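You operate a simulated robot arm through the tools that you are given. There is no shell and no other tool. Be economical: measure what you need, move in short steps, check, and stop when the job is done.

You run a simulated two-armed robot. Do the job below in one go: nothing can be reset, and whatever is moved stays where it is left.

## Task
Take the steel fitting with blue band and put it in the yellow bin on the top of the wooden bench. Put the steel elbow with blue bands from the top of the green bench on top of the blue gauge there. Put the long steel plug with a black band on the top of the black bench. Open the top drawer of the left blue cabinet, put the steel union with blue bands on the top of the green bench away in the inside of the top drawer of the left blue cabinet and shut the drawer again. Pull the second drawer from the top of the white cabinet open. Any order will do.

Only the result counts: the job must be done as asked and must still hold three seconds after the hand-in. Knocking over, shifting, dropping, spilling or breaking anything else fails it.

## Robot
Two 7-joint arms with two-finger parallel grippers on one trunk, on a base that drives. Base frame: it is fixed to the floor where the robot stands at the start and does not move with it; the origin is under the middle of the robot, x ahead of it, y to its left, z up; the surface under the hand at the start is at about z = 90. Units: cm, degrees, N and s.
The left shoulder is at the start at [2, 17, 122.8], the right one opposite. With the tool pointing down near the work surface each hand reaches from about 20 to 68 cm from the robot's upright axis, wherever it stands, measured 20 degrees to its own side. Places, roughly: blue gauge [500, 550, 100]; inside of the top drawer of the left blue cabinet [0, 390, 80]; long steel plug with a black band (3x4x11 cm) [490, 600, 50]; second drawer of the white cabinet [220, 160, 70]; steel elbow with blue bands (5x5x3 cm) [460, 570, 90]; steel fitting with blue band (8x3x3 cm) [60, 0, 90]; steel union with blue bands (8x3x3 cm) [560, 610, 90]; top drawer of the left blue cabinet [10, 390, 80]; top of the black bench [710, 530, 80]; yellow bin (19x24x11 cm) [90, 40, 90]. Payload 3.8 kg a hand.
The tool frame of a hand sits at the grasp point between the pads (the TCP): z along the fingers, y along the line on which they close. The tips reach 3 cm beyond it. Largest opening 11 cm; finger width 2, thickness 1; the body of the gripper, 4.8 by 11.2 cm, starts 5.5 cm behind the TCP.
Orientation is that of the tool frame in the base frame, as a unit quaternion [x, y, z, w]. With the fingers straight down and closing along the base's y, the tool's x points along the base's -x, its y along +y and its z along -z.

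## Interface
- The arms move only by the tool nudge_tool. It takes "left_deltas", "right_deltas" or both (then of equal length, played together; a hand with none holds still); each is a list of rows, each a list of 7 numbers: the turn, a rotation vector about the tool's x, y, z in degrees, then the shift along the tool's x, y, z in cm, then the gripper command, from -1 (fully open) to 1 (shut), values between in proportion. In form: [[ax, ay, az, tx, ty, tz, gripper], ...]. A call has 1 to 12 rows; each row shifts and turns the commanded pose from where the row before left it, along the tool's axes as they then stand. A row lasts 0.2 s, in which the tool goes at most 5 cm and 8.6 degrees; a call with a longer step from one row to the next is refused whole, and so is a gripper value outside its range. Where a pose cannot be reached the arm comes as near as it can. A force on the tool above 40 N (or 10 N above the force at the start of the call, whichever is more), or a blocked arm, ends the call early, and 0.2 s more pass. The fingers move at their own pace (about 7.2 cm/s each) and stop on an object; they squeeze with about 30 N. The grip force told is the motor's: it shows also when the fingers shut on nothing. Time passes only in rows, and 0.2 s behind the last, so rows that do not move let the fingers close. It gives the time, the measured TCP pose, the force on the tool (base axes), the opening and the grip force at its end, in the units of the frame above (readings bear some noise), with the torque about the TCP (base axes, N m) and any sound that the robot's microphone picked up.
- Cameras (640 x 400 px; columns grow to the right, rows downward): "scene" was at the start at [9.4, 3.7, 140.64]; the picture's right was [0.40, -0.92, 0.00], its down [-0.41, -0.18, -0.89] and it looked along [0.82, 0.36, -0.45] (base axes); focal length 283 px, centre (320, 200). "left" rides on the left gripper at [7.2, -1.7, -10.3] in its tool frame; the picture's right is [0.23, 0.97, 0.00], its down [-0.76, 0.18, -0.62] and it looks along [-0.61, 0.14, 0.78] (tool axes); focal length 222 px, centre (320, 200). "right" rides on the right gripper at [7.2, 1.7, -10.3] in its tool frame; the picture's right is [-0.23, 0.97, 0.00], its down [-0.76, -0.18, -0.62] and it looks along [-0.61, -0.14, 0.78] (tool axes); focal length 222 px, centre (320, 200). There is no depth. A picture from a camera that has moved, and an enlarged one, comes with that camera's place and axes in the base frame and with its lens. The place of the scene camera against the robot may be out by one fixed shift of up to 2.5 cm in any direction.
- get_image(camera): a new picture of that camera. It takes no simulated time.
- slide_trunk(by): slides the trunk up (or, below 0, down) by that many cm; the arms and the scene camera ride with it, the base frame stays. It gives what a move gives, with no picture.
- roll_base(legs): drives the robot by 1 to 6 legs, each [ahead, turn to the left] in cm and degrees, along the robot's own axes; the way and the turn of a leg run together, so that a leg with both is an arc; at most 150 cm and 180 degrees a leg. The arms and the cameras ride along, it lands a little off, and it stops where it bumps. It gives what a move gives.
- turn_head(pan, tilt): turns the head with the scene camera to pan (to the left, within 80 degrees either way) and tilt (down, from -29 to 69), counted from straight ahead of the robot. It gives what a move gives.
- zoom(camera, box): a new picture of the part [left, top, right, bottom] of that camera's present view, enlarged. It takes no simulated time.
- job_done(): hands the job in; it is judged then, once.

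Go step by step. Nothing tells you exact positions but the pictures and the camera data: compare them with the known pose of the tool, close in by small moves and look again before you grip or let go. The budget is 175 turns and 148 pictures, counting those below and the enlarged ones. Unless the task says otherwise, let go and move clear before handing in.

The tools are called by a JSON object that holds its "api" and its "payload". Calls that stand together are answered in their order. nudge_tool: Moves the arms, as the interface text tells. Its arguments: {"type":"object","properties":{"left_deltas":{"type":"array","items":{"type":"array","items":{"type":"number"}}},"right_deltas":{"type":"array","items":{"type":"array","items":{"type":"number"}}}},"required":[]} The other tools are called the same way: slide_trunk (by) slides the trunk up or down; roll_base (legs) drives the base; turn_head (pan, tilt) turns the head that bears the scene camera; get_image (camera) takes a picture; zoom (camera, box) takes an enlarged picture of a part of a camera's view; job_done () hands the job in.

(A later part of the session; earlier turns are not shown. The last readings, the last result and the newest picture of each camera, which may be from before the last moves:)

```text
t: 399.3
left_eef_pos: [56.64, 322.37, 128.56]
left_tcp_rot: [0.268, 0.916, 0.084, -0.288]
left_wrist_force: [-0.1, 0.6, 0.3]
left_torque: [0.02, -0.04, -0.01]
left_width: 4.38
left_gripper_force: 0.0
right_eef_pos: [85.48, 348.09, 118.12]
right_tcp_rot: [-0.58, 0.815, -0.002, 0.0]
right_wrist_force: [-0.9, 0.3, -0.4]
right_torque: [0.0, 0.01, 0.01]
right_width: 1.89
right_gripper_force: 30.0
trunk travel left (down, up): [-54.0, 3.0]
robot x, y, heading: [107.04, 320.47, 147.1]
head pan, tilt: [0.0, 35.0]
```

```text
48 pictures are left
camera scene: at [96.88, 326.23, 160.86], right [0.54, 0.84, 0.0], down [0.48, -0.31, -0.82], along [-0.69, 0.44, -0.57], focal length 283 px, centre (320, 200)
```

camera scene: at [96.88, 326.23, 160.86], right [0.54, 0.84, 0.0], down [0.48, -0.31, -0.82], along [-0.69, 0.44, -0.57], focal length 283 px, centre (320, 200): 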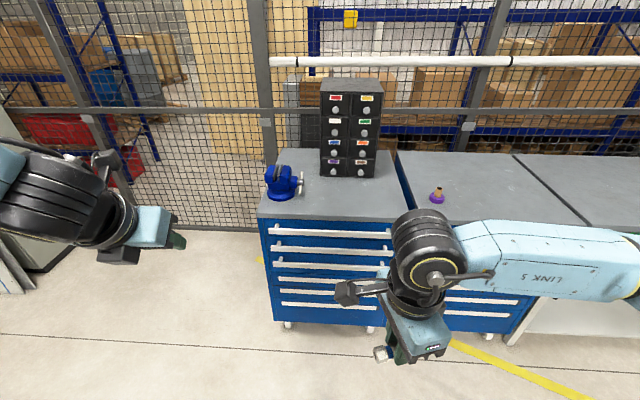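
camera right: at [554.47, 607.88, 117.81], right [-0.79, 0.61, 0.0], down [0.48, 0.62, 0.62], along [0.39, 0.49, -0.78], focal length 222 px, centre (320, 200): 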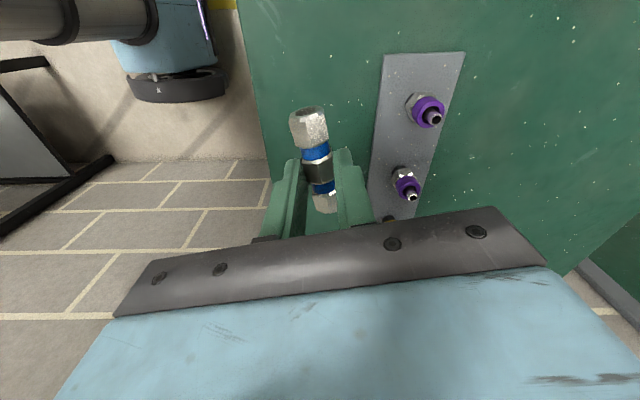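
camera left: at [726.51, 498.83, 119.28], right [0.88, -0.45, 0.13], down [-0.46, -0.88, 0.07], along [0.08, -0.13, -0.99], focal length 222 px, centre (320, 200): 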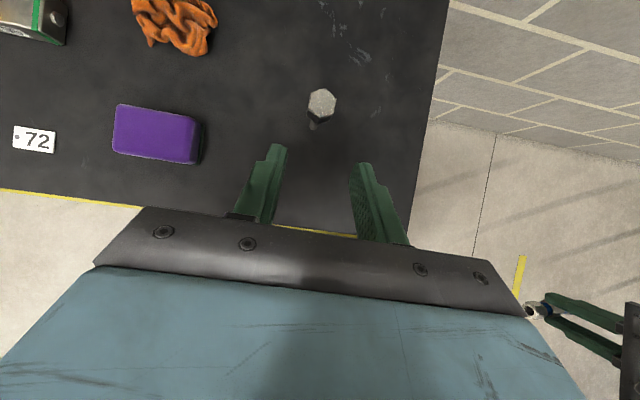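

{"api": "zoom", "payload": {"camera": "scene", "box": [250, 190, 420, 340]}}

```text
2.67 times, centred on (335, 265) of scene
camera zoom: at [96.88, 326.23, 160.86], right [0.54, 0.84, 0.0], down [0.48, -0.31, -0.82], along [-0.69, 0.44, -0.57], focal length 754 px, centre (280, 27)
```

zoom: 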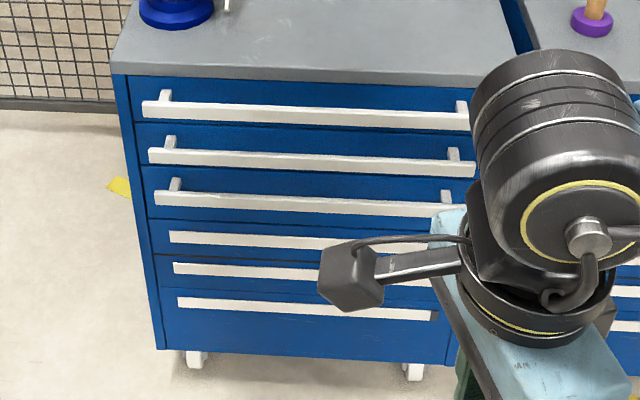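

The top drawer has a long stand-off bar at z≈78.6 and the worktop is at z≈84.5. I'll pinch the bar from above with the left hand pointing down, jaws along the pull direction; I reorient the left hand in free space.

{"api": "nudge_tool", "payload": {"left_deltas": [[0, -7, 0, 0, 0, 0, 0.2], [0, -7, 0, 0, 0, 0, 0.2], [0, -7, 0, 0, 0, 0, 0.2], [0, -7, 0, 0, 0, 0, 0.2], [0, -7, 0, 0, 0, 0, 0.2], [0, 0, -8.2, 0, 0, 0, 0.2], [0, 0, -8.2, 0, 0, 0, 0.2], [0, 0, -8.2, 0, 0, 0, 0.2], [0, 0, -8.2, 0, 0, 0, 0.2], [0, 0, -8.2, 0, 0, 0, 0.2], [0, 0, -8.2, 0, 0, 0, 0.2], [0, 0, -8.2, 0, 0, 0, 0.2]]}}

{"api": "nudge_tool", "payload": {"left_deltas": [[0, 0, -8.2, 0, 0, 0, 0.2], [0, 0, -8.2, 0, 0, 0, 0.2], [0, 0, -8.2, 0, 0, 0, 0.2], [0, 0, -8, 0, 0, 0, 0.2]]}}

{"api": "slide_trunk", "payload": {"by": -28}}

```text
t: 401.9
left_eef_pos: [56.48, 322.2, 128.65]
left_tcp_rot: [-0.217, 0.976, 0.0, 0.001]
left_wrist_force: [-0.3, -0.6, 0.0]
left_torque: [0.02, -0.01, -0.02]
left_width: 4.4
left_gripper_force: 0.1
right_eef_pos: [85.33, 348.04, 118.12]
right_tcp_rot: [-0.579, 0.815, -0.001, 0.002]
right_wrist_force: [-0.4, -0.5, -0.2]
right_torque: [0.01, 0.01, 0.0]
right_width: 1.9
right_gripper_force: 30.1
trunk travel left (down, up): [-54.0, 3.0]
robot x, y, heading: [107.2, 320.04, 147.3]
head pan, tilt: [0.0, 35.0]
```

```text
t: 402.9
left_eef_pos: [56.52, 322.41, 128.43]
left_tcp_rot: [-0.481, 0.876, -0.001, 0.001]
left_wrist_force: [0.2, 0.3, -0.2]
left_torque: [0.02, 0.03, 0.01]
left_width: 4.41
left_gripper_force: 0.1
right_eef_pos: [85.46, 348.05, 118.13]
right_tcp_rot: [-0.58, 0.815, -0.002, 0.002]
right_wrist_force: [0.0, 0.6, -0.5]
right_torque: [-0.01, -0.04, 0.01]
right_width: 1.88
right_gripper_force: 30.3
trunk travel left (down, up): [-54.0, 3.0]
robot x, y, heading: [107.03, 320.24, 147.6]
head pan, tilt: [0.0, 35.0]
```

```text
t: 405.8
left_eef_pos: [56.58, 322.36, 100.49]
left_tcp_rot: [-0.481, 0.877, -0.001, 0.0]
left_wrist_force: [-1.0, 0.0, 0.2]
left_torque: [0.0, 0.0, 0.01]
left_width: 4.39
left_gripper_force: 0.0
right_eef_pos: [85.49, 348.08, 90.18]
right_tcp_rot: [-0.58, 0.815, -0.002, 0.0]
right_wrist_force: [0.1, 0.1, 0.0]
right_torque: [0.01, 0.0, -0.01]
right_width: 1.92
right_gripper_force: 29.8
trunk travel left (down, up): [-26.0, 31.0]
robot x, y, heading: [107.07, 320.18, 147.4]
head pan, tilt: [0.0, 35.0]
```

The hand is in the right attitude. I drive 45 cm closer and look with the left wrist camera and the scene camera.

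{"api": "roll_base", "payload": {"legs": [[45, 0]]}}

{"api": "turn_head", "payload": {"pan": 0, "tilt": 45}}

{"api": "get_image", "payload": {"camera": "left"}}

{"api": "get_image", "payload": {"camera": "scene"}}

```text
t: 408.5
left_eef_pos: [19.03, 346.84, 100.55]
left_tcp_rot: [-0.478, 0.878, -0.001, 0.001]
left_wrist_force: [-0.5, 0.0, -0.1]
left_torque: [0.0, 0.01, 0.02]
left_width: 4.41
left_gripper_force: 0.1
right_eef_pos: [48.09, 372.36, 90.21]
right_tcp_rot: [-0.578, 0.816, -0.003, 0.002]
right_wrist_force: [1.3, 0.3, -1.1]
right_torque: [-0.02, 0.01, -0.03]
right_width: 1.91
right_gripper_force: 29.9
trunk travel left (down, up): [-26.0, 31.0]
robot x, y, heading: [69.69, 344.15, 146.9]
head pan, tilt: [0.0, 35.0]
```

```text
t: 409.2
left_eef_pos: [19.14, 346.74, 100.54]
left_tcp_rot: [-0.478, 0.878, -0.001, 0.001]
left_wrist_force: [-0.7, -0.5, 0.1]
left_torque: [0.01, -0.02, -0.01]
left_width: 4.4
left_gripper_force: 0.1
right_eef_pos: [48.11, 372.22, 90.23]
right_tcp_rot: [-0.578, 0.816, -0.002, 0.001]
right_wrist_force: [-0.3, 0.2, -0.1]
right_torque: [-0.02, 0.01, -0.01]
right_width: 1.92
right_gripper_force: 30.2
trunk travel left (down, up): [-26.0, 31.0]
robot x, y, heading: [69.72, 344.55, 147.2]
head pan, tilt: [0.0, 45.0]
```

```text
46 pictures are left
camera left: at [16.56, 339.64, 110.92], right [-0.94, 0.34, 0.0], down [0.26, 0.74, 0.62], along [0.21, 0.59, -0.78], focal length 222 px, centre (320, 200)
```

left: 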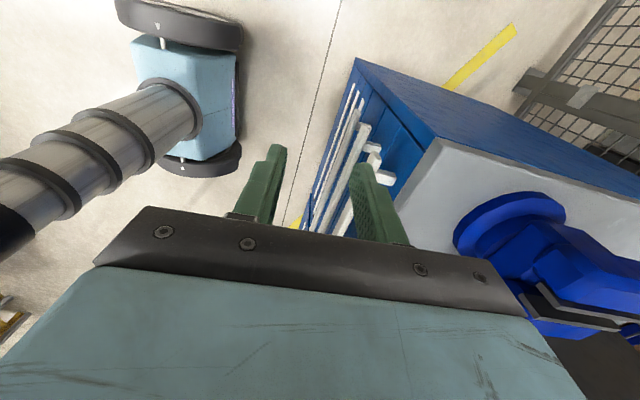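

```text
45 pictures are left
camera scene: at [59.99, 350.03, 131.38], right [0.54, 0.84, 0.0], down [0.59, -0.38, -0.71], along [-0.59, 0.38, -0.71], focal length 283 px, centre (320, 200)
```

scene: 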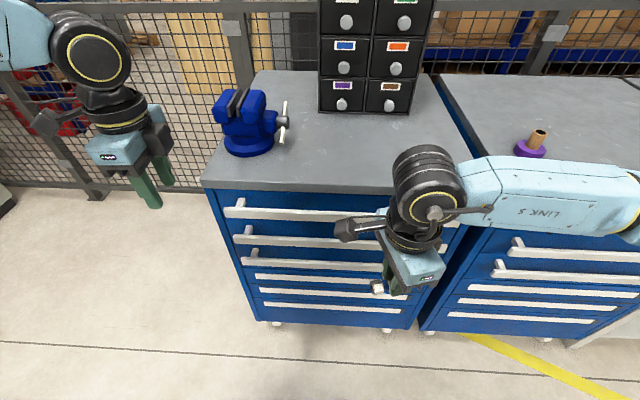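

The left hand is level with the bar's left end and about 16 cm in front of it. I move it 16 cm right along the bar, and look again.

{"api": "nudge_tool", "payload": {"left_deltas": [[0, 0, 0, -4, 0, 1, 0.2], [0, 0, 0, -4, 0, 2, 0.2], [0, 0, 0, -4, 0, 2, 0.1], [0, 0, 0, -4, 0, 2, 0.1]]}}

{"api": "get_image", "payload": {"camera": "left"}}

{"api": "get_image", "payload": {"camera": "scene"}}

```text
t: 410.2
left_eef_pos: [27.34, 354.2, 95.72]
left_tcp_rot: [-0.477, 0.879, 0.001, 0.0]
left_wrist_force: [0.2, 0.4, 0.2]
left_torque: [0.01, 0.0, 0.02]
left_width: 4.95
left_gripper_force: 0.0
left hand out of reach, approached as far as the arm can: row 3, 4
right_eef_pos: [48.19, 372.36, 90.14]
right_tcp_rot: [-0.577, 0.817, -0.002, 0.001]
right_wrist_force: [-0.9, -0.2, -0.7]
right_torque: [-0.05, -0.01, 0.0]
right_width: 1.89
right_gripper_force: 29.6
trunk travel left (down, up): [-26.0, 31.0]
robot x, y, heading: [69.64, 344.12, 147.2]
head pan, tilt: [0.0, 45.0]
```

```text
44 pictures are left
camera left: at [24.78, 347.27, 106.1], right [-0.94, 0.34, 0.0], down [0.26, 0.74, 0.62], along [0.21, 0.59, -0.78], focal length 222 px, centre (320, 200)
```

left: 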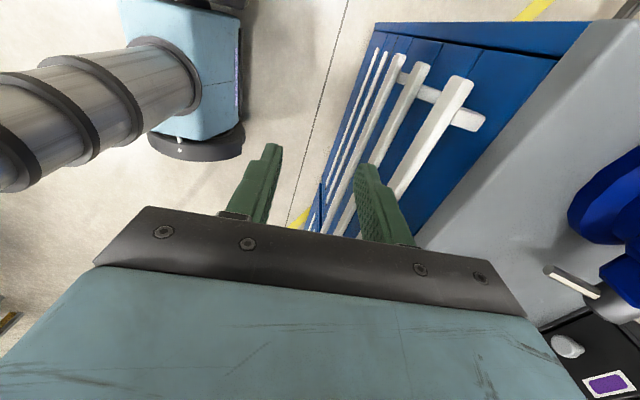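

```text
43 pictures are left
camera scene: at [59.97, 350.04, 131.38], right [0.54, 0.84, 0.0], down [0.59, -0.38, -0.71], along [-0.59, 0.38, -0.71], focal length 283 px, centre (320, 200)
```

scene: 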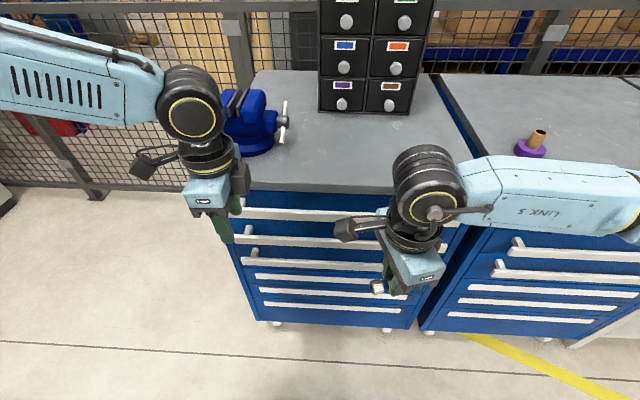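

Triangulating the handle post from two wrist views puts the bar at z≈85 and about 10 cm ahead of the hand. I move 8 cm forward above it and check.

{"api": "nudge_tool", "payload": {"left_deltas": [[0, 0, 0, 0, 4, 0, 0.27], [0, 0, 0, 0, 4, 0, 0.27]]}}

{"api": "get_image", "payload": {"camera": "left"}}

```text
t: 410.8
left_eef_pos: [20.71, 354.81, 97.48]
left_tcp_rot: [-0.478, 0.878, 0.0, 0.0]
left_wrist_force: [0.8, 0.4, 0.2]
left_torque: [0.0, 0.01, -0.02]
left_width: 4.02
left_gripper_force: 0.0
left hand out of reach, approached as far as the arm can: row 1, 2
right_eef_pos: [48.16, 372.33, 90.15]
right_tcp_rot: [-0.577, 0.817, -0.001, 0.001]
right_wrist_force: [-0.1, 0.3, -0.7]
right_torque: [0.0, 0.0, 0.0]
right_width: 1.89
right_gripper_force: 30.0
trunk travel left (down, up): [-26.0, 31.0]
robot x, y, heading: [69.67, 344.35, 147.0]
head pan, tilt: [0.0, 45.0]
```

```text
42 pictures are left
camera left: at [18.26, 347.84, 107.74], right [-0.94, 0.34, 0.0], down [0.26, 0.73, 0.63], along [0.21, 0.59, -0.78], focal length 222 px, centre (320, 200)
```

left: 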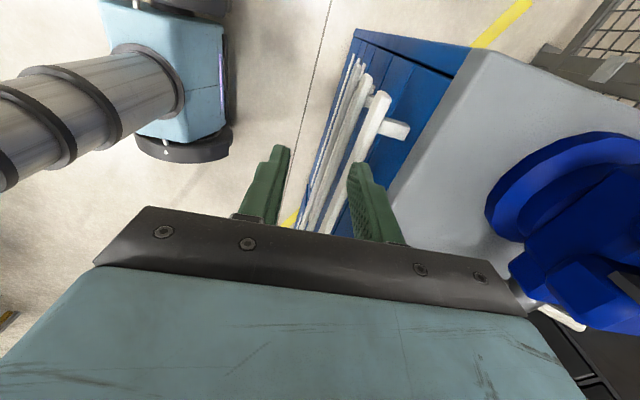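

The hand is at a yaw limit on this side; I flip it 180° to the easier side.

{"api": "nudge_tool", "payload": {"left_deltas": [[0, 0, 0, 0, -4, 0, 0.27], [0, 0, -8.2, 0, 0, 0, 0.27], [0, 0, -8.2, 0, 0, 0, 0.27], [0, 0, -8.2, 0, 0, 0, 0.27], [0, 0, -8.2, 0, 0, 0, 0.27], [0, 0, -8.2, 0, 0, 0, 0.27], [0, 0, -8.2, 0, 0, 0, 0.27], [0, 0, -8.2, 0, 0, 0, 0.27], [0, 0, -8.2, 0, 0, 0, 0.27], [0, 0, -8.2, 0, 0, 0, 0.27], [0, 0, -8.2, 0, 0, 0, 0.27], [0, 0, -8.2, 0, 0, 0, 0.27]]}}

{"api": "nudge_tool", "payload": {"left_deltas": [[0, 0, -8.2, 0, 0, 0, 0.27], [0, 0, -8.2, 0, 0, 0, 0.27], [0, 0, -8.2, 0, 0, 0, 0.27], [0, 0, -8.2, 0, 0, 0, 0.27], [0, 0, -8.2, 0, 0, 0, 0.27], [0, 0, -8.2, 0, 0, 0, 0.27], [0, 0, -8.2, 0, 0, 0, 0.27], [0, 0, -8.2, 0, 0, 0, 0.27], [0, 0, -8.2, 0, 0, 0, 0.27], [0, 0, -8.2, 0, 0, 0, 0.27], [0, 0, -10.2, 0, 0, 0, 0.27]]}}

```text
t: 413.4
left_eef_pos: [24.04, 352.77, 97.44]
left_tcp_rot: [0.96, -0.281, 0.001, 0.001]
left_wrist_force: [-0.5, 0.3, 0.0]
left_torque: [-0.02, 0.01, 0.03]
left_width: 4.03
left_gripper_force: 0.1
right_eef_pos: [48.19, 372.3, 90.06]
right_tcp_rot: [-0.577, 0.817, -0.002, 0.001]
right_wrist_force: [0.2, 0.3, 0.5]
right_torque: [-0.01, 0.01, -0.03]
right_width: 1.89
right_gripper_force: 30.5
trunk travel left (down, up): [-26.0, 31.0]
robot x, y, heading: [69.62, 344.46, 147.0]
head pan, tilt: [0.0, 45.0]
```

```text
refused: row 11 steps farther than a row can; nothing moved
```

{"api": "nudge_tool", "payload": {"left_deltas": [[0, 0, -8.2, 0, 0, 0, 0.27], [0, 0, -8.2, 0, 0, 0, 0.27], [0, 0, -8.2, 0, 0, 0, 0.27], [0, 0, -8.2, 0, 0, 0, 0.27], [0, 0, -8.2, 0, 0, 0, 0.27], [0, 0, -8.2, 0, 0, 0, 0.27], [0, 0, -8.2, 0, 0, 0, 0.27], [0, 0, -8.2, 0, 0, 0, 0.27], [0, 0, -8.2, 0, 0, 0, 0.27], [0, 0, -8.2, 0, 0, 0, 0.27], [0, 0, -5, 0, 0, 0, 0.27]]}}

{"api": "get_image", "payload": {"camera": "left"}}

```text
t: 415.8
left_eef_pos: [24.04, 352.84, 97.38]
left_tcp_rot: [0.89, 0.456, 0.0, 0.001]
left_wrist_force: [-0.1, -0.4, -0.2]
left_torque: [0.02, -0.04, 0.01]
left_width: 3.99
left_gripper_force: 0.0
right_eef_pos: [48.15, 372.36, 90.06]
right_tcp_rot: [-0.578, 0.816, -0.001, 0.001]
right_wrist_force: [0.3, -0.5, -0.3]
right_torque: [0.02, -0.03, -0.01]
right_width: 1.91
right_gripper_force: 30.2
trunk travel left (down, up): [-26.0, 31.0]
robot x, y, heading: [69.78, 344.34, 147.3]
head pan, tilt: [0.0, 45.0]
```

```text
41 pictures are left
camera left: at [26.92, 359.56, 107.75], right [0.92, -0.38, 0.0], down [-0.3, -0.72, 0.62], along [-0.24, -0.58, -0.78], focal length 222 px, centre (320, 200)
```

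left: 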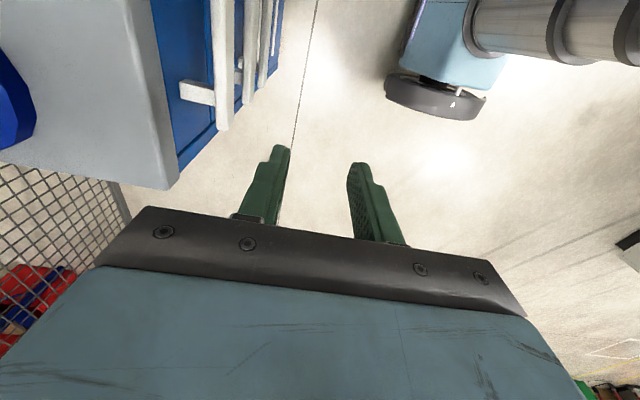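

Now the bar's left end is clear in view; the post is right at the hand's lateral position. I move 8 cm right along the bar and 9.4 cm toward it, staying above.

{"api": "nudge_tool", "payload": {"left_deltas": [[0, 0, 0, 4, 0, 0, 0.27], [0, 0, 0, 4, 0, 0, 0.27], [0, 0, 0, 0, -4, 0, 0.27], [0, 0, 0, 0, -4, 0, 0.27], [0, 0, 0, 0, -1.4, 0, 0.27]]}}

{"api": "get_image", "payload": {"camera": "left"}}

```text
t: 417.0
left_eef_pos: [20.8, 355.65, 100.0]
left_tcp_rot: [0.89, 0.456, 0.001, 0.0]
left_wrist_force: [-0.8, -0.3, 1.0]
left_torque: [0.02, -0.04, -0.02]
left_width: 4.01
left_gripper_force: 0.0
left hand out of reach, approached as far as the arm can: row 1, 2, 3, 4, 5
right_eef_pos: [48.09, 372.28, 90.1]
right_tcp_rot: [-0.577, 0.817, -0.001, 0.001]
right_wrist_force: [-0.4, -0.1, -0.4]
right_torque: [-0.02, 0.04, -0.01]
right_width: 1.9
right_gripper_force: 29.7
trunk travel left (down, up): [-26.0, 31.0]
robot x, y, heading: [69.78, 344.22, 147.1]
head pan, tilt: [0.0, 45.0]
```

```text
40 pictures are left
camera left: at [23.65, 362.51, 110.45], right [0.92, -0.38, 0.0], down [-0.3, -0.72, 0.62], along [-0.24, -0.58, -0.78], focal length 222 px, centre (320, 200)
```

left: 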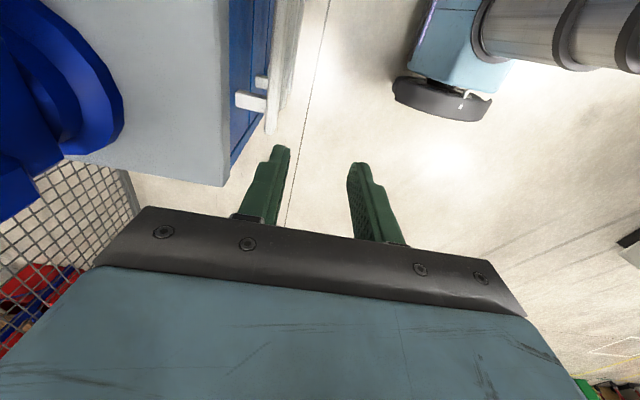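

The hand sits too high relative to the shoulder. I raise the trunk 15 cm and reach lower with the arm instead.

{"api": "slide_trunk", "payload": {"by": 15}}

{"api": "nudge_tool", "payload": {"left_deltas": [[0, 0, 0, 0, 2, 4, 0.27], [0, 0, 0, 0, 2, 4, 0.27], [0, 0, 0, 0, 0, 4, 0.27], [0, 0, 0, 0, 0, 4, 0.27], [0, 0, 0, 4, 0, 2, 0.27], [0, 0, 0, 2.5, 0, 0, 0.27]]}}

```text
t: 418.7
left_eef_pos: [20.96, 355.76, 115.04]
left_tcp_rot: [0.89, 0.455, 0.001, 0.001]
left_wrist_force: [0.7, 0.5, -0.8]
left_torque: [-0.02, 0.03, -0.04]
left_width: 4.01
left_gripper_force: 0.0
right_eef_pos: [48.05, 372.3, 105.04]
right_tcp_rot: [-0.578, 0.816, -0.001, 0.001]
right_wrist_force: [-0.1, 0.1, -0.4]
right_torque: [0.01, -0.01, 0.01]
right_width: 1.9
right_gripper_force: 29.5
trunk travel left (down, up): [-41.0, 16.0]
robot x, y, heading: [69.75, 344.32, 147.2]
head pan, tilt: [0.0, 45.0]
```

```text
t: 420.1
left_eef_pos: [26.87, 350.26, 103.81]
left_tcp_rot: [0.889, 0.457, 0.001, 0.0]
left_wrist_force: [0.0, -0.2, -0.3]
left_torque: [0.0, -0.01, 0.0]
left_width: 4.02
left_gripper_force: 0.1
left hand out of reach, approached as far as the arm can: row 2, 3, 4, 5, 6
right_eef_pos: [48.12, 372.33, 105.16]
right_tcp_rot: [-0.577, 0.817, -0.001, 0.002]
right_wrist_force: [0.2, 0.0, -0.2]
right_torque: [-0.03, 0.0, 0.03]
right_width: 1.88
right_gripper_force: 29.9
trunk travel left (down, up): [-41.0, 16.0]
robot x, y, heading: [69.71, 344.81, 147.2]
head pan, tilt: [0.0, 45.0]
```

The left arm is stuck in an awkward posture, while the right arm works well. So I'll set the union down on the worktop for a moment, use the right hand on the drawer, then put the union in. I pull the left hand away, move 8 cm closer, and bring the union over the worktop.

{"api": "nudge_tool", "payload": {"left_deltas": [[0, 0, 0, -3, 3.5, 0, 0.27], [0, 0, 0, -3, 3.5, 0, 0.27], [0, 0, 0, -3, 3.5, 0, 0.27]]}}

{"api": "roll_base", "payload": {"legs": [[8, 0]]}}

{"api": "nudge_tool", "payload": {"right_deltas": [[0, 0, 0, -0.3, 4, 0, 1], [0, 0, 0, -0.3, 4, 0, 1], [0, 0, 0, -0.3, 4, 0, 1], [0, 0, 0, -0.3, 4, 0, 1], [0, 0, 0, -0.3, 4, 0, 1], [0, 0, 0, -0.3, 3, 0, 1]]}}

{"api": "get_image", "payload": {"camera": "scene"}}

{"api": "get_image", "payload": {"camera": "right"}}

```text
t: 420.9
left_eef_pos: [30.72, 336.83, 103.59]
left_tcp_rot: [0.89, 0.456, 0.002, -0.002]
left_wrist_force: [0.1, 0.0, 0.1]
left_torque: [0.0, 0.01, 0.03]
left_width: 3.99
left_gripper_force: 0.2
right_eef_pos: [48.16, 372.12, 105.13]
right_tcp_rot: [-0.577, 0.817, -0.001, 0.002]
right_wrist_force: [0.2, -0.9, -0.2]
right_torque: [0.01, 0.01, -0.01]
right_width: 1.9
right_gripper_force: 30.0
trunk travel left (down, up): [-41.0, 16.0]
robot x, y, heading: [69.58, 345.07, 146.9]
head pan, tilt: [0.0, 45.0]
```

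```text
t: 422.0
left_eef_pos: [24.01, 341.38, 103.53]
left_tcp_rot: [0.89, 0.455, 0.001, 0.0]
left_wrist_force: [-0.3, -0.3, -0.7]
left_torque: [-0.02, -0.03, -0.02]
left_width: 4.05
left_gripper_force: 0.0
right_eef_pos: [41.61, 376.67, 105.06]
right_tcp_rot: [-0.577, 0.816, -0.002, 0.001]
right_wrist_force: [-0.2, 0.2, -0.3]
right_torque: [-0.03, 0.01, 0.01]
right_width: 1.92
right_gripper_force: 30.1
trunk travel left (down, up): [-41.0, 16.0]
robot x, y, heading: [62.98, 348.71, 146.8]
head pan, tilt: [0.0, 45.0]
```

```text
t: 423.4
left_eef_pos: [23.95, 341.39, 103.5]
left_tcp_rot: [0.891, 0.455, 0.001, 0.001]
left_wrist_force: [0.3, -0.4, 0.2]
left_torque: [0.01, -0.01, -0.01]
left_width: 4.02
left_gripper_force: 0.1
right_eef_pos: [20.43, 386.21, 104.96]
right_tcp_rot: [-0.577, 0.817, -0.001, 0.001]
right_wrist_force: [0.1, 0.7, -0.8]
right_torque: [-0.01, 0.0, -0.04]
right_width: 1.9
right_gripper_force: 29.6
trunk travel left (down, up): [-41.0, 16.0]
robot x, y, heading: [63.17, 349.0, 147.1]
head pan, tilt: [0.0, 45.0]
```

```text
39 pictures are left
camera scene: at [53.29, 354.33, 146.37], right [0.54, 0.84, 0.0], down [0.59, -0.39, -0.71], along [-0.59, 0.39, -0.71], focal length 283 px, centre (320, 200)
```

scene: 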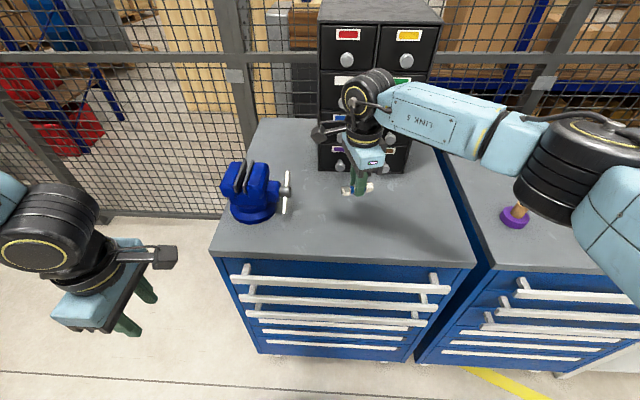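

```text
38 pictures are left
camera right: at [16.41, 379.98, 115.25], right [-0.84, 0.54, 0.0], down [0.42, 0.66, 0.62], along [0.34, 0.52, -0.78], focal length 222 px, centre (320, 200)
```

right: 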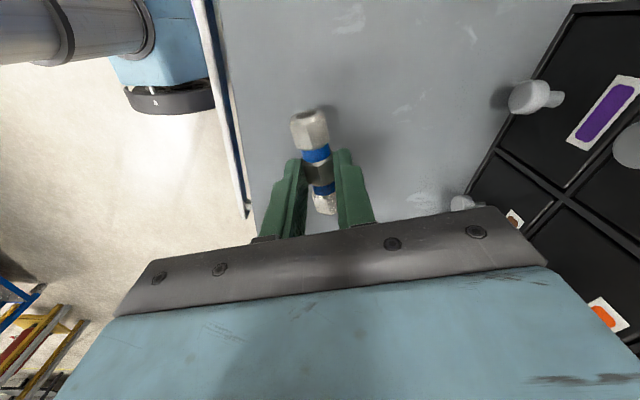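

The union is 9 cm inside the worktop edge with room around. I lower it until contact.

{"api": "nudge_tool", "payload": {"right_deltas": [[0, 0, 0, 0, 0, 4, 1], [0, 0, 0, 0, 0, 3.5, 1], [0, 0, 0, 0, 0, 1, 1], [0, 0, 0, 0, 0, 0.5, 1], [0, 0, 0, 0, 0, 0.5, 1]]}}

```text
t: 424.6
left_eef_pos: [24.02, 341.26, 103.49]
left_tcp_rot: [0.89, 0.456, 0.0, 0.001]
left_wrist_force: [0.0, 0.0, -0.4]
left_torque: [0.04, 0.0, 0.0]
left_width: 4.01
left_gripper_force: 0.0
right_eef_pos: [20.59, 386.05, 95.46]
right_tcp_rot: [-0.578, 0.816, -0.002, 0.001]
right_wrist_force: [1.0, -1.1, -0.5]
right_torque: [-0.04, -0.01, 0.03]
right_width: 1.89
right_gripper_force: 30.1
trunk travel left (down, up): [-41.0, 16.0]
robot x, y, heading: [62.62, 348.89, 147.2]
head pan, tilt: [0.0, 45.0]
```

{"api": "nudge_tool", "payload": {"right_deltas": [[0, 0, 0, 0, 0, 0.4, 1], [0, 0, 0, 0, 0, 0.4, 1], [0, 0, 0, 0, 0, 0.3, 1]]}}

```text
t: 425.4
left_eef_pos: [23.99, 341.36, 103.59]
left_tcp_rot: [0.89, 0.455, 0.0, 0.001]
left_wrist_force: [-0.5, 0.2, -0.2]
left_torque: [0.03, -0.01, 0.0]
left_width: 4.0
left_gripper_force: 0.1
right_eef_pos: [20.5, 386.02, 94.39]
right_tcp_rot: [-0.577, 0.817, -0.002, 0.001]
right_wrist_force: [-1.2, 0.5, 0.0]
right_torque: [-0.02, 0.0, 0.02]
right_width: 1.88
right_gripper_force: 29.9
trunk travel left (down, up): [-41.0, 16.0]
robot x, y, heading: [63.02, 348.49, 147.0]
head pan, tilt: [0.0, 45.0]
```

{"api": "nudge_tool", "payload": {"right_deltas": [[0, 0, 0, 0, 0, 0.4, 1], [0, 0, 0, 0, 0, 0.4, 1], [0, 0, 0, 0, 0, 0.4, 1]]}}

{"api": "get_image", "payload": {"camera": "right"}}

```text
t: 426.2
left_eef_pos: [24.15, 341.3, 103.68]
left_tcp_rot: [0.89, 0.456, 0.0, -0.001]
left_wrist_force: [-0.5, -0.2, 0.1]
left_torque: [0.01, 0.0, -0.03]
left_width: 4.0
left_gripper_force: 0.0
right_eef_pos: [20.37, 385.99, 93.62]
right_tcp_rot: [-0.576, 0.817, 0.001, 0.0]
right_wrist_force: [3.5, 2.4, 23.2]
right_torque: [-0.01, -0.13, 0.02]
right_width: 1.92
right_gripper_force: 30.2
trunk travel left (down, up): [-41.0, 16.0]
robot x, y, heading: [63.14, 348.63, 147.0]
head pan, tilt: [0.0, 45.0]
```

```text
37 pictures are left
camera right: at [16.6, 379.86, 103.86], right [-0.84, 0.54, 0.0], down [0.42, 0.66, 0.62], along [0.34, 0.53, -0.78], focal length 222 px, centre (320, 200)
```

right: 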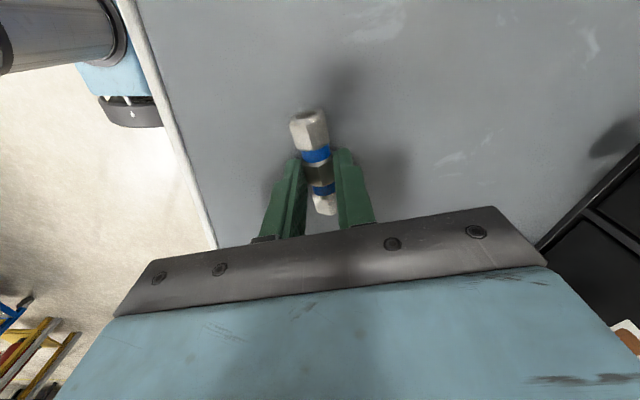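

Contact (23 N). I ease off, open, and lift away; the union stays at [20.4, 386].

{"api": "nudge_tool", "payload": {"right_deltas": [[0, 0, 0, 0, 0, -0.3, 1], [0, 0, 0, 0, 0, 0, 0.5], [0, 0, 0, 0, 0, 0, 0.35], [0, 0, 0, 0, 0, 0, 0.27], [0, 0, 0, 0, 0, -2, 0.27], [0, 0, 0, 0, 0, -4, 0.27], [0, 0, 0, 0, 0, -2, 0.27]]}}

{"api": "get_image", "payload": {"camera": "right"}}

```text
t: 427.8
left_eef_pos: [24.1, 341.35, 103.42]
left_tcp_rot: [0.891, 0.455, 0.001, 0.0]
left_wrist_force: [0.2, 0.6, 0.1]
left_torque: [0.02, 0.03, -0.01]
left_width: 4.03
left_gripper_force: 0.0
right_eef_pos: [20.38, 386.03, 101.62]
right_tcp_rot: [-0.576, 0.818, -0.001, 0.001]
right_wrist_force: [0.2, 0.0, 0.3]
right_torque: [0.0, -0.02, 0.0]
right_width: 4.05
right_gripper_force: 0.2
trunk travel left (down, up): [-41.0, 16.0]
robot x, y, heading: [62.79, 348.84, 147.1]
head pan, tilt: [0.0, 45.0]
```

```text
36 pictures are left
camera right: at [16.5, 379.87, 111.81], right [-0.84, 0.54, 0.0], down [0.42, 0.66, 0.62], along [0.34, 0.52, -0.78], focal length 222 px, centre (320, 200)
```

right: 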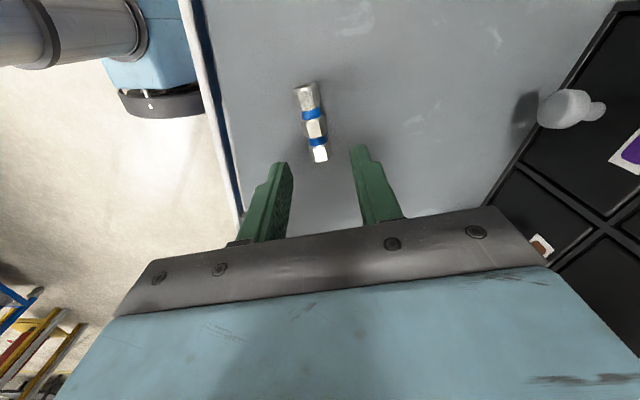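

The union rests safely. Now I move the right hand above the top drawer's bar centre at about [31.3, 379.1], jaws square to the front.

{"api": "nudge_tool", "payload": {"right_deltas": [[0, 0, 0, 0.7, -3.15, 0, 0.27], [0, 0, 0, 0.7, -3.15, 0, 0.27], [0, 0, 0, 0.7, -3.15, 0, 0.27], [0, 0, 0, 0.7, -3.15, 0, 0.27], [0, 0, 8, 0, 0, 2, 0.27], [0, 0, 8, 0, 0, 2, 0.27]]}}

{"api": "get_image", "payload": {"camera": "right"}}

```text
t: 429.2
left_eef_pos: [24.12, 341.24, 103.5]
left_tcp_rot: [0.89, 0.456, 0.001, 0.0]
left_wrist_force: [-0.4, -0.7, -0.4]
left_torque: [0.03, 0.03, 0.0]
left_width: 4.04
left_gripper_force: 0.0
right_eef_pos: [31.23, 379.33, 97.5]
right_tcp_rot: [-0.457, 0.89, -0.001, 0.002]
right_wrist_force: [-0.1, 0.1, -0.4]
right_torque: [0.02, -0.02, -0.01]
right_width: 4.0
right_gripper_force: 0.0
trunk travel left (down, up): [-41.0, 16.0]
robot x, y, heading: [62.9, 348.65, 146.8]
head pan, tilt: [0.0, 45.0]
```

```text
35 pictures are left
camera right: at [25.76, 374.49, 107.81], right [-0.66, 0.75, 0.0], down [0.59, 0.52, 0.62], along [0.47, 0.41, -0.78], focal length 222 px, centre (320, 200)
```

right: 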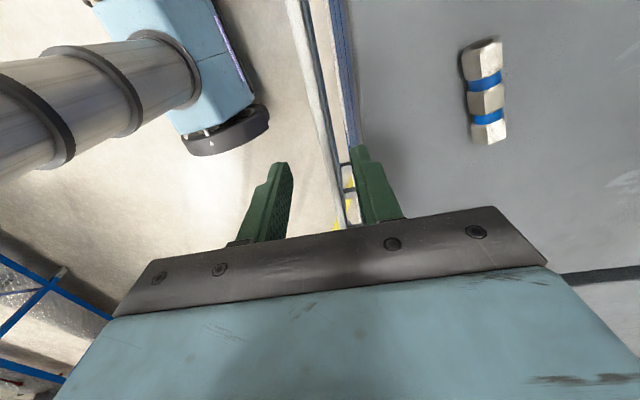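

The bar lies just under the fingertips' midline. I narrow the jaws to 3 cm so the rear finger fits the gap, shift 0.3 cm and descend carefully.

{"api": "nudge_tool", "payload": {"right_deltas": [[0, 0, 0, 0, 0.3, 0, 0.45], [0, 0, 0, 0, 0, 3, 0.45], [0, 0, 0, 0, 0, 3, 0.45], [0, 0, 0, 0, 0, 1.5, 0.45]]}}

{"api": "get_image", "payload": {"camera": "right"}}

```text
t: 430.2
left_eef_pos: [23.97, 341.36, 103.55]
left_tcp_rot: [0.89, 0.456, 0.001, 0.0]
left_wrist_force: [0.0, 0.4, 0.5]
left_torque: [0.02, 0.01, -0.02]
left_width: 4.05
left_gripper_force: 0.0
right_eef_pos: [31.09, 379.3, 90.04]
right_tcp_rot: [-0.458, 0.889, -0.002, 0.002]
right_wrist_force: [0.8, 0.1, 0.7]
right_torque: [0.02, 0.02, -0.03]
right_width: 3.0
right_gripper_force: 0.0
trunk travel left (down, up): [-41.0, 16.0]
robot x, y, heading: [63.18, 348.52, 147.2]
head pan, tilt: [0.0, 45.0]
```

```text
34 pictures are left
camera right: at [25.66, 374.59, 100.29], right [-0.66, 0.75, 0.0], down [0.58, 0.52, 0.63], along [0.47, 0.41, -0.78], focal length 222 px, centre (320, 200)
```

right: 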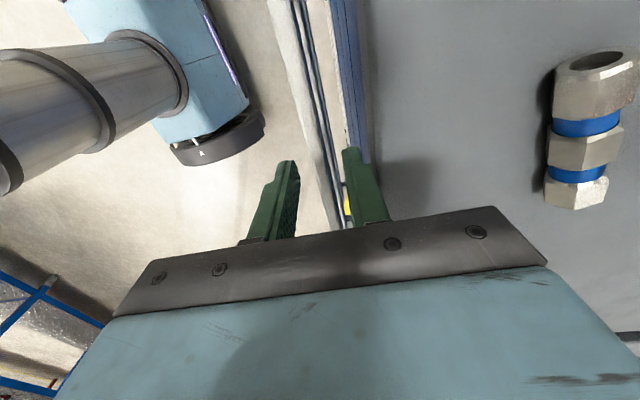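

The bar is centred between the fingers. I descend the last 3.7 cm and close on it.

{"api": "nudge_tool", "payload": {"right_deltas": [[0, 0, 0, 0, -0.2, 1.5, 0.45], [0, 0, 0, 0, 0, 1.2, 0.45], [0, 0, 0, 0, 0, 1, 0.45], [0, 0, 0, 0, 0, 0, 1], [0, 0, 0, 0, 0, 0, 1], [0, 0, 0, 0, 0, 0, 1]]}}

{"api": "get_image", "payload": {"camera": "right"}}

```text
t: 431.6
left_eef_pos: [24.05, 341.25, 103.61]
left_tcp_rot: [0.89, 0.456, 0.002, 0.001]
left_wrist_force: [-0.1, 0.4, -0.1]
left_torque: [0.02, -0.03, 0.0]
left_width: 4.02
left_gripper_force: 0.0
right_eef_pos: [31.5, 379.08, 86.25]
right_tcp_rot: [-0.457, 0.889, -0.003, 0.001]
right_wrist_force: [6.1, -6.3, -4.3]
right_torque: [0.16, 0.46, -0.93]
right_width: 1.18
right_gripper_force: 44.6
trunk travel left (down, up): [-41.0, 16.0]
robot x, y, heading: [63.1, 348.63, 147.2]
head pan, tilt: [0.0, 45.0]
```

```text
33 pictures are left
camera right: at [25.87, 374.39, 96.49], right [-0.66, 0.75, -0.01], down [0.58, 0.52, 0.63], along [0.47, 0.41, -0.78], focal length 222 px, centre (320, 200)
```

right: 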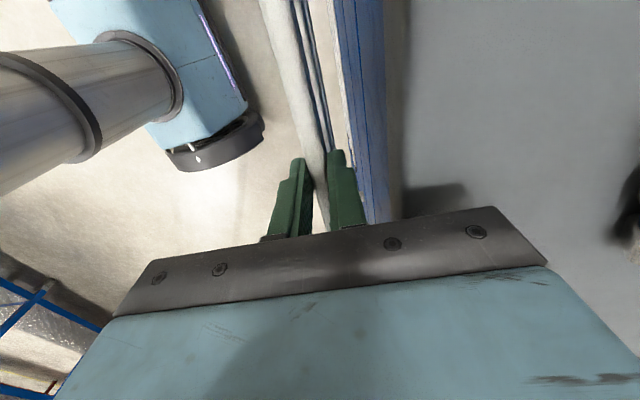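

The bar is gripped (1.2 cm). I pull by rolling the base straight back, 12 cm first.

{"api": "roll_base", "payload": {"legs": [[-12, 0]]}}

{"api": "get_image", "payload": {"camera": "scene"}}

```text
t: 432.8
left_eef_pos: [33.67, 334.82, 103.45]
left_tcp_rot: [0.89, 0.456, 0.002, 0.001]
left_wrist_force: [-1.1, 0.0, -0.1]
left_torque: [0.0, 0.03, 0.01]
left_width: 4.02
left_gripper_force: 0.3
right_eef_pos: [40.84, 372.48, 86.33]
right_tcp_rot: [-0.458, 0.889, -0.001, -0.002]
right_wrist_force: [-19.8, -22.9, -21.8]
right_torque: [-0.1, 0.7, -0.88]
right_width: 1.23
right_gripper_force: 45.2
trunk travel left (down, up): [-41.0, 16.0]
robot x, y, heading: [73.07, 342.25, 147.1]
head pan, tilt: [0.0, 45.0]
```

```text
32 pictures are left
camera scene: at [62.92, 347.72, 146.34], right [0.54, 0.84, 0.0], down [0.6, -0.38, -0.71], along [-0.59, 0.39, -0.71], focal length 283 px, centre (320, 200)
```

scene: 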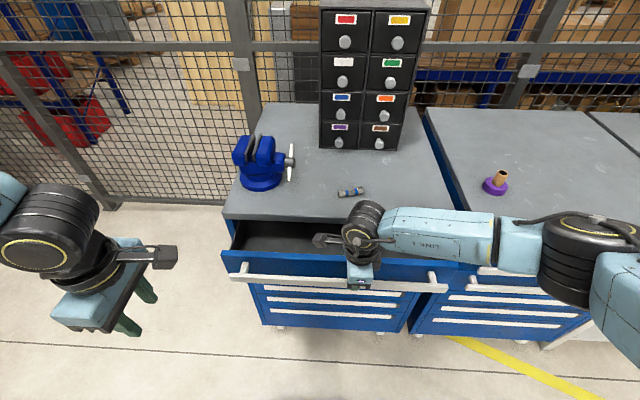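

The drawer is sliding. I relieve the sideways load and pull on another 15 cm.

{"api": "nudge_tool", "payload": {"right_deltas": [[0, 0, 0, 0.4, 0, 0.1, 1], [0, 0, 0, 0.4, 0, 0.1, 1]]}}

{"api": "roll_base", "payload": {"legs": [[-14, 0]]}}

{"api": "get_image", "payload": {"camera": "scene"}}

```text
t: 433.4
left_eef_pos: [34.16, 334.98, 103.64]
left_tcp_rot: [0.89, 0.456, -0.001, 0.0]
left_wrist_force: [0.7, -0.7, 0.1]
left_torque: [-0.05, 0.0, -0.01]
left_width: 4.02
left_gripper_force: 0.0
right_eef_pos: [40.66, 372.41, 86.25]
right_tcp_rot: [-0.456, 0.89, 0.002, -0.002]
right_wrist_force: [11.0, 18.8, 16.7]
right_torque: [-0.81, -0.19, -0.76]
right_width: 1.18
right_gripper_force: 45.1
trunk travel left (down, up): [-41.0, 16.0]
robot x, y, heading: [73.13, 342.25, 146.9]
head pan, tilt: [0.0, 45.0]
```

```text
t: 434.8
left_eef_pos: [45.67, 327.2, 103.53]
left_tcp_rot: [0.89, 0.456, 0.0, -0.001]
left_wrist_force: [-0.9, 0.8, 1.3]
left_torque: [-0.01, 0.0, -0.03]
left_width: 4.02
left_gripper_force: 0.0
right_eef_pos: [51.95, 364.25, 86.29]
right_tcp_rot: [-0.458, 0.889, 0.0, -0.008]
right_wrist_force: [-6.3, -1.7, 10.0]
right_torque: [-0.01, -0.27, -0.96]
right_width: 1.2
right_gripper_force: 44.8
trunk travel left (down, up): [-41.0, 16.0]
robot x, y, heading: [84.8, 334.28, 146.9]
head pan, tilt: [0.0, 45.0]
```

```text
31 pictures are left
camera scene: at [75.01, 340.15, 146.36], right [0.54, 0.84, 0.0], down [0.59, -0.39, -0.71], along [-0.59, 0.39, -0.71], focal length 283 px, centre (320, 200)
```

scene: 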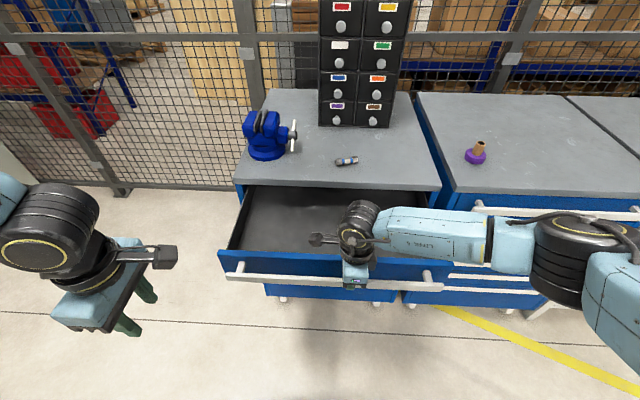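

The drawer is open 25 cm and empty. I release the bar, lift, and roll 17 cm closer to fetch the union.

{"api": "nudge_tool", "payload": {"right_deltas": [[0, 0, 0, 0, 0, 0, 0.6], [0, 0, 0, 0, 0, 0, 0.45], [0, 0, 0, 0, 0, 0, 0.45], [0, 0, 0, 0, 0, -2, 0.45], [0, 0, 0, 0, 0, -4, 0.45], [0, 0, 0, 0, 0, -4, 0.3], [0, 0, 0, 0, 0, -4, 0.27], [0, 0, 0, 0, 0, -2, 0.27]]}}

{"api": "roll_base", "payload": {"legs": [[17, 0]]}}

{"api": "get_image", "payload": {"camera": "scene"}}

```text
t: 436.6
left_eef_pos: [45.76, 327.19, 103.55]
left_tcp_rot: [0.89, 0.456, 0.001, 0.0]
left_wrist_force: [-0.3, -0.2, 0.3]
left_torque: [-0.02, 0.02, 0.03]
left_width: 4.05
left_gripper_force: 0.2
right_eef_pos: [52.27, 364.27, 102.47]
right_tcp_rot: [-0.458, 0.889, -0.001, -0.008]
right_wrist_force: [0.2, 0.2, 0.6]
right_torque: [0.01, -0.01, 0.0]
right_width: 4.01
right_gripper_force: 0.1
trunk travel left (down, up): [-41.0, 16.0]
robot x, y, heading: [84.67, 334.46, 147.1]
head pan, tilt: [0.0, 45.0]
```

```text
t: 438.0
left_eef_pos: [31.52, 336.38, 103.54]
left_tcp_rot: [0.89, 0.455, 0.002, 0.0]
left_wrist_force: [-0.1, -0.7, -1.4]
left_torque: [0.0, -0.01, -0.01]
left_width: 4.02
left_gripper_force: 0.1
right_eef_pos: [38.03, 373.41, 102.23]
right_tcp_rot: [-0.459, 0.889, -0.001, -0.008]
right_wrist_force: [0.2, 0.1, 1.0]
right_torque: [0.01, -0.01, -0.01]
right_width: 4.03
right_gripper_force: 0.1
trunk travel left (down, up): [-41.0, 16.0]
robot x, y, heading: [70.55, 343.73, 147.2]
head pan, tilt: [0.0, 45.0]
```

```text
30 pictures are left
camera scene: at [60.8, 349.47, 146.37], right [0.54, 0.84, 0.0], down [0.59, -0.39, -0.71], along [-0.59, 0.38, -0.71], focal length 283 px, centre (320, 200)
```

scene: 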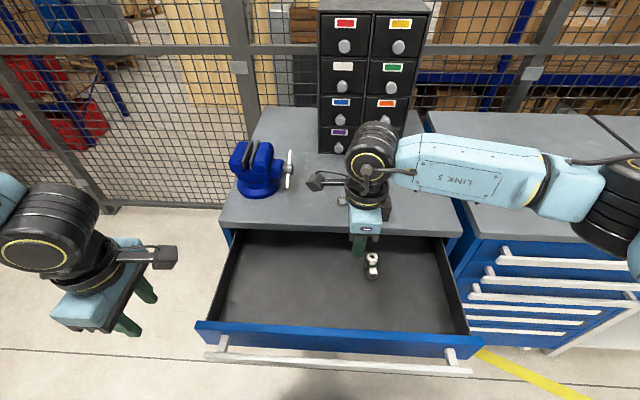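

Something metallic shows below the hand; I check with the wrist camera whether the union is still on the worktop.

{"api": "get_image", "payload": {"camera": "right"}}

```text
29 pictures are left
camera right: at [32.67, 368.78, 112.72], right [-0.66, 0.75, 0.0], down [0.59, 0.52, 0.61], along [0.46, 0.41, -0.79], focal length 222 px, centre (320, 200)
```

right: 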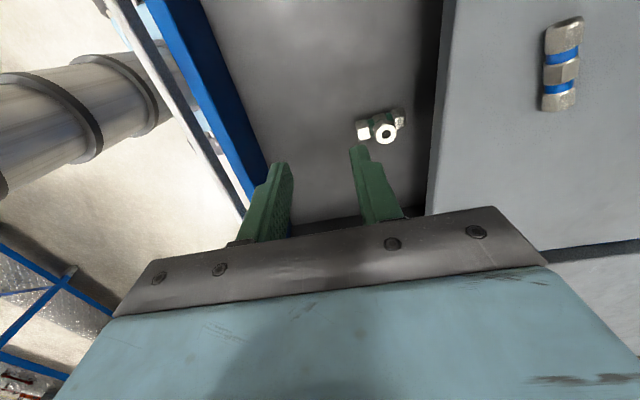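

The union is still on the worktop; the other piece is a tee already lying in the drawer, which I'll keep clear of. I go over the union.

{"api": "nudge_tool", "payload": {"right_deltas": [[0, 0, 0, 0, 4, 0, 0.27], [0, 0, 0, 0, 4, 0, 0.27], [0, 0, 0, 0, 4, 0, 0.27], [0, 0, 0, 0, 4, 0, 0.27], [0, 0, 0, 0, 4, 0, 0.27], [0, 0, 0, -0.1, 1.7, 0, 0.27], [0, 0, -8, 0, 0, 0, 0.27], [0, 0, -8, 0, 0, 0, 0.27]]}}

{"api": "get_image", "payload": {"camera": "right"}}

```text
t: 439.8
left_eef_pos: [31.58, 336.41, 103.64]
left_tcp_rot: [0.89, 0.455, 0.002, -0.001]
left_wrist_force: [0.6, -0.2, -0.3]
left_torque: [0.02, -0.02, -0.01]
left_width: 4.01
left_gripper_force: 0.0
right_eef_pos: [23.69, 385.16, 102.48]
right_tcp_rot: [-0.579, 0.816, 0.0, -0.008]
right_wrist_force: [0.2, -0.1, 0.6]
right_torque: [-0.02, 0.02, -0.01]
right_width: 4.01
right_gripper_force: 0.1
right hand out of reach, approached as far as the arm can: row 5, 6
trunk travel left (down, up): [-41.0, 16.0]
robot x, y, heading: [70.44, 343.69, 147.1]
head pan, tilt: [0.0, 45.0]
```

```text
28 pictures are left
camera right: at [19.96, 379.2, 112.9], right [-0.84, 0.54, 0.01], down [0.43, 0.67, 0.61], along [0.32, 0.52, -0.79], focal length 222 px, centre (320, 200)
```

right: 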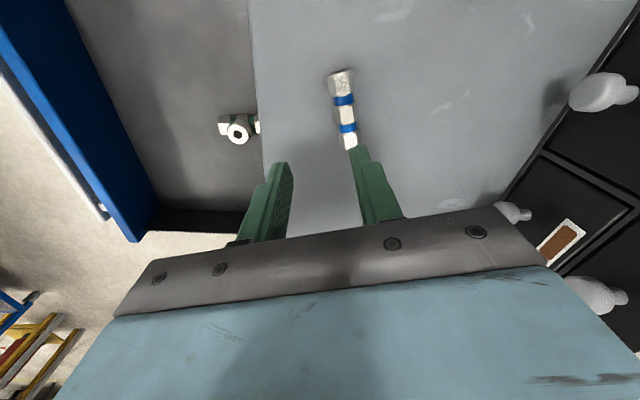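

A little short; I roll 4 cm more forward.

{"api": "roll_base", "payload": {"legs": [[4, 0]]}}

{"api": "get_image", "payload": {"camera": "right"}}

```text
t: 440.7
left_eef_pos: [28.14, 338.53, 103.47]
left_tcp_rot: [0.89, 0.456, 0.0, 0.0]
left_wrist_force: [0.5, 0.3, -0.4]
left_torque: [-0.01, 0.04, -0.01]
left_width: 4.03
left_gripper_force: 0.1
right_eef_pos: [20.4, 387.37, 102.56]
right_tcp_rot: [-0.577, 0.817, -0.001, -0.009]
right_wrist_force: [0.0, 0.6, -1.0]
right_torque: [0.01, 0.0, 0.01]
right_width: 4.0
right_gripper_force: 0.1
trunk travel left (down, up): [-41.0, 16.0]
robot x, y, heading: [67.43, 345.87, 146.9]
head pan, tilt: [0.0, 45.0]
```

```text
27 pictures are left
camera right: at [16.59, 381.35, 112.83], right [-0.84, 0.54, 0.01], down [0.43, 0.66, 0.61], along [0.33, 0.52, -0.79], focal length 222 px, centre (320, 200)
```

right: 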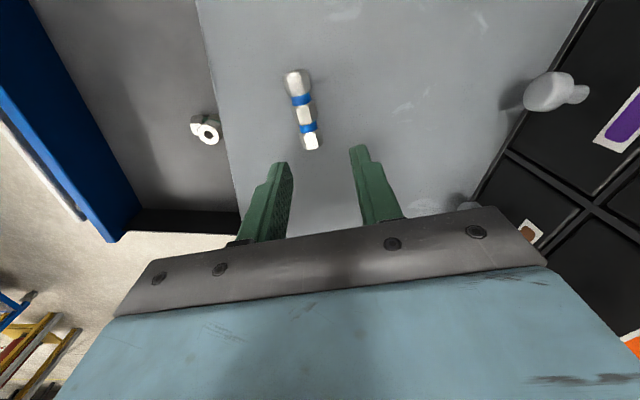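

Union centre at [21.2, 385.8]. I correct, descend to z≈93.4, and grip.

{"api": "nudge_tool", "payload": {"right_deltas": [[0, 0, 0, 1.1, -1.25, 0, 0.27], [0, 0, 0, 0, 0, 4, 0.27], [0, 0, 0, 0, 0, 3.5, 0.27], [0, 0, 0, 0, 0, 1.6, 0.27], [0, 0, 0, 0, 0, 0, 0.27], [0, 0, 0, 0, 0, 0, 1], [0, 0, 0, 0, 0, 0, 1], [0, 0, 0, 0, 0, 0, 1]]}}

{"api": "get_image", "payload": {"camera": "right"}}

```text
t: 442.5
left_eef_pos: [28.31, 338.4, 103.55]
left_tcp_rot: [0.89, 0.455, 0.001, 0.0]
left_wrist_force: [0.1, 0.3, -1.2]
left_torque: [0.03, 0.0, 0.0]
left_width: 4.04
left_gripper_force: 0.2
right_eef_pos: [22.09, 385.44, 93.38]
right_tcp_rot: [-0.577, 0.817, 0.001, -0.008]
right_wrist_force: [-1.4, 0.1, 1.1]
right_torque: [-0.08, 0.02, 0.0]
right_width: 1.88
right_gripper_force: 30.4
right hand out of reach, approached as far as the arm can: row 3
trunk travel left (down, up): [-41.0, 16.0]
robot x, y, heading: [67.44, 345.96, 147.2]
head pan, tilt: [0.0, 45.0]
```

```text
26 pictures are left
camera right: at [18.26, 379.38, 103.82], right [-0.84, 0.54, 0.01], down [0.43, 0.66, 0.61], along [0.32, 0.52, -0.79], focal length 222 px, centre (320, 200)
```

right: 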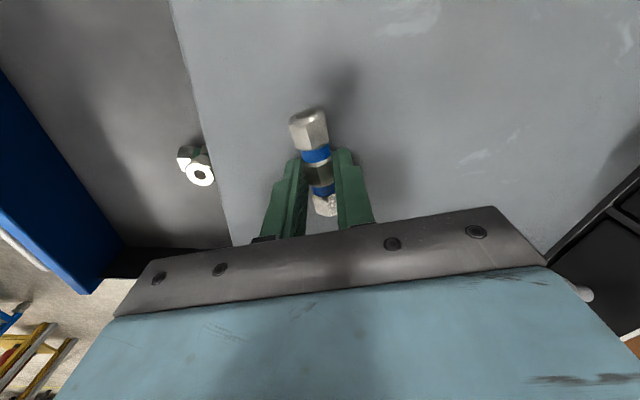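

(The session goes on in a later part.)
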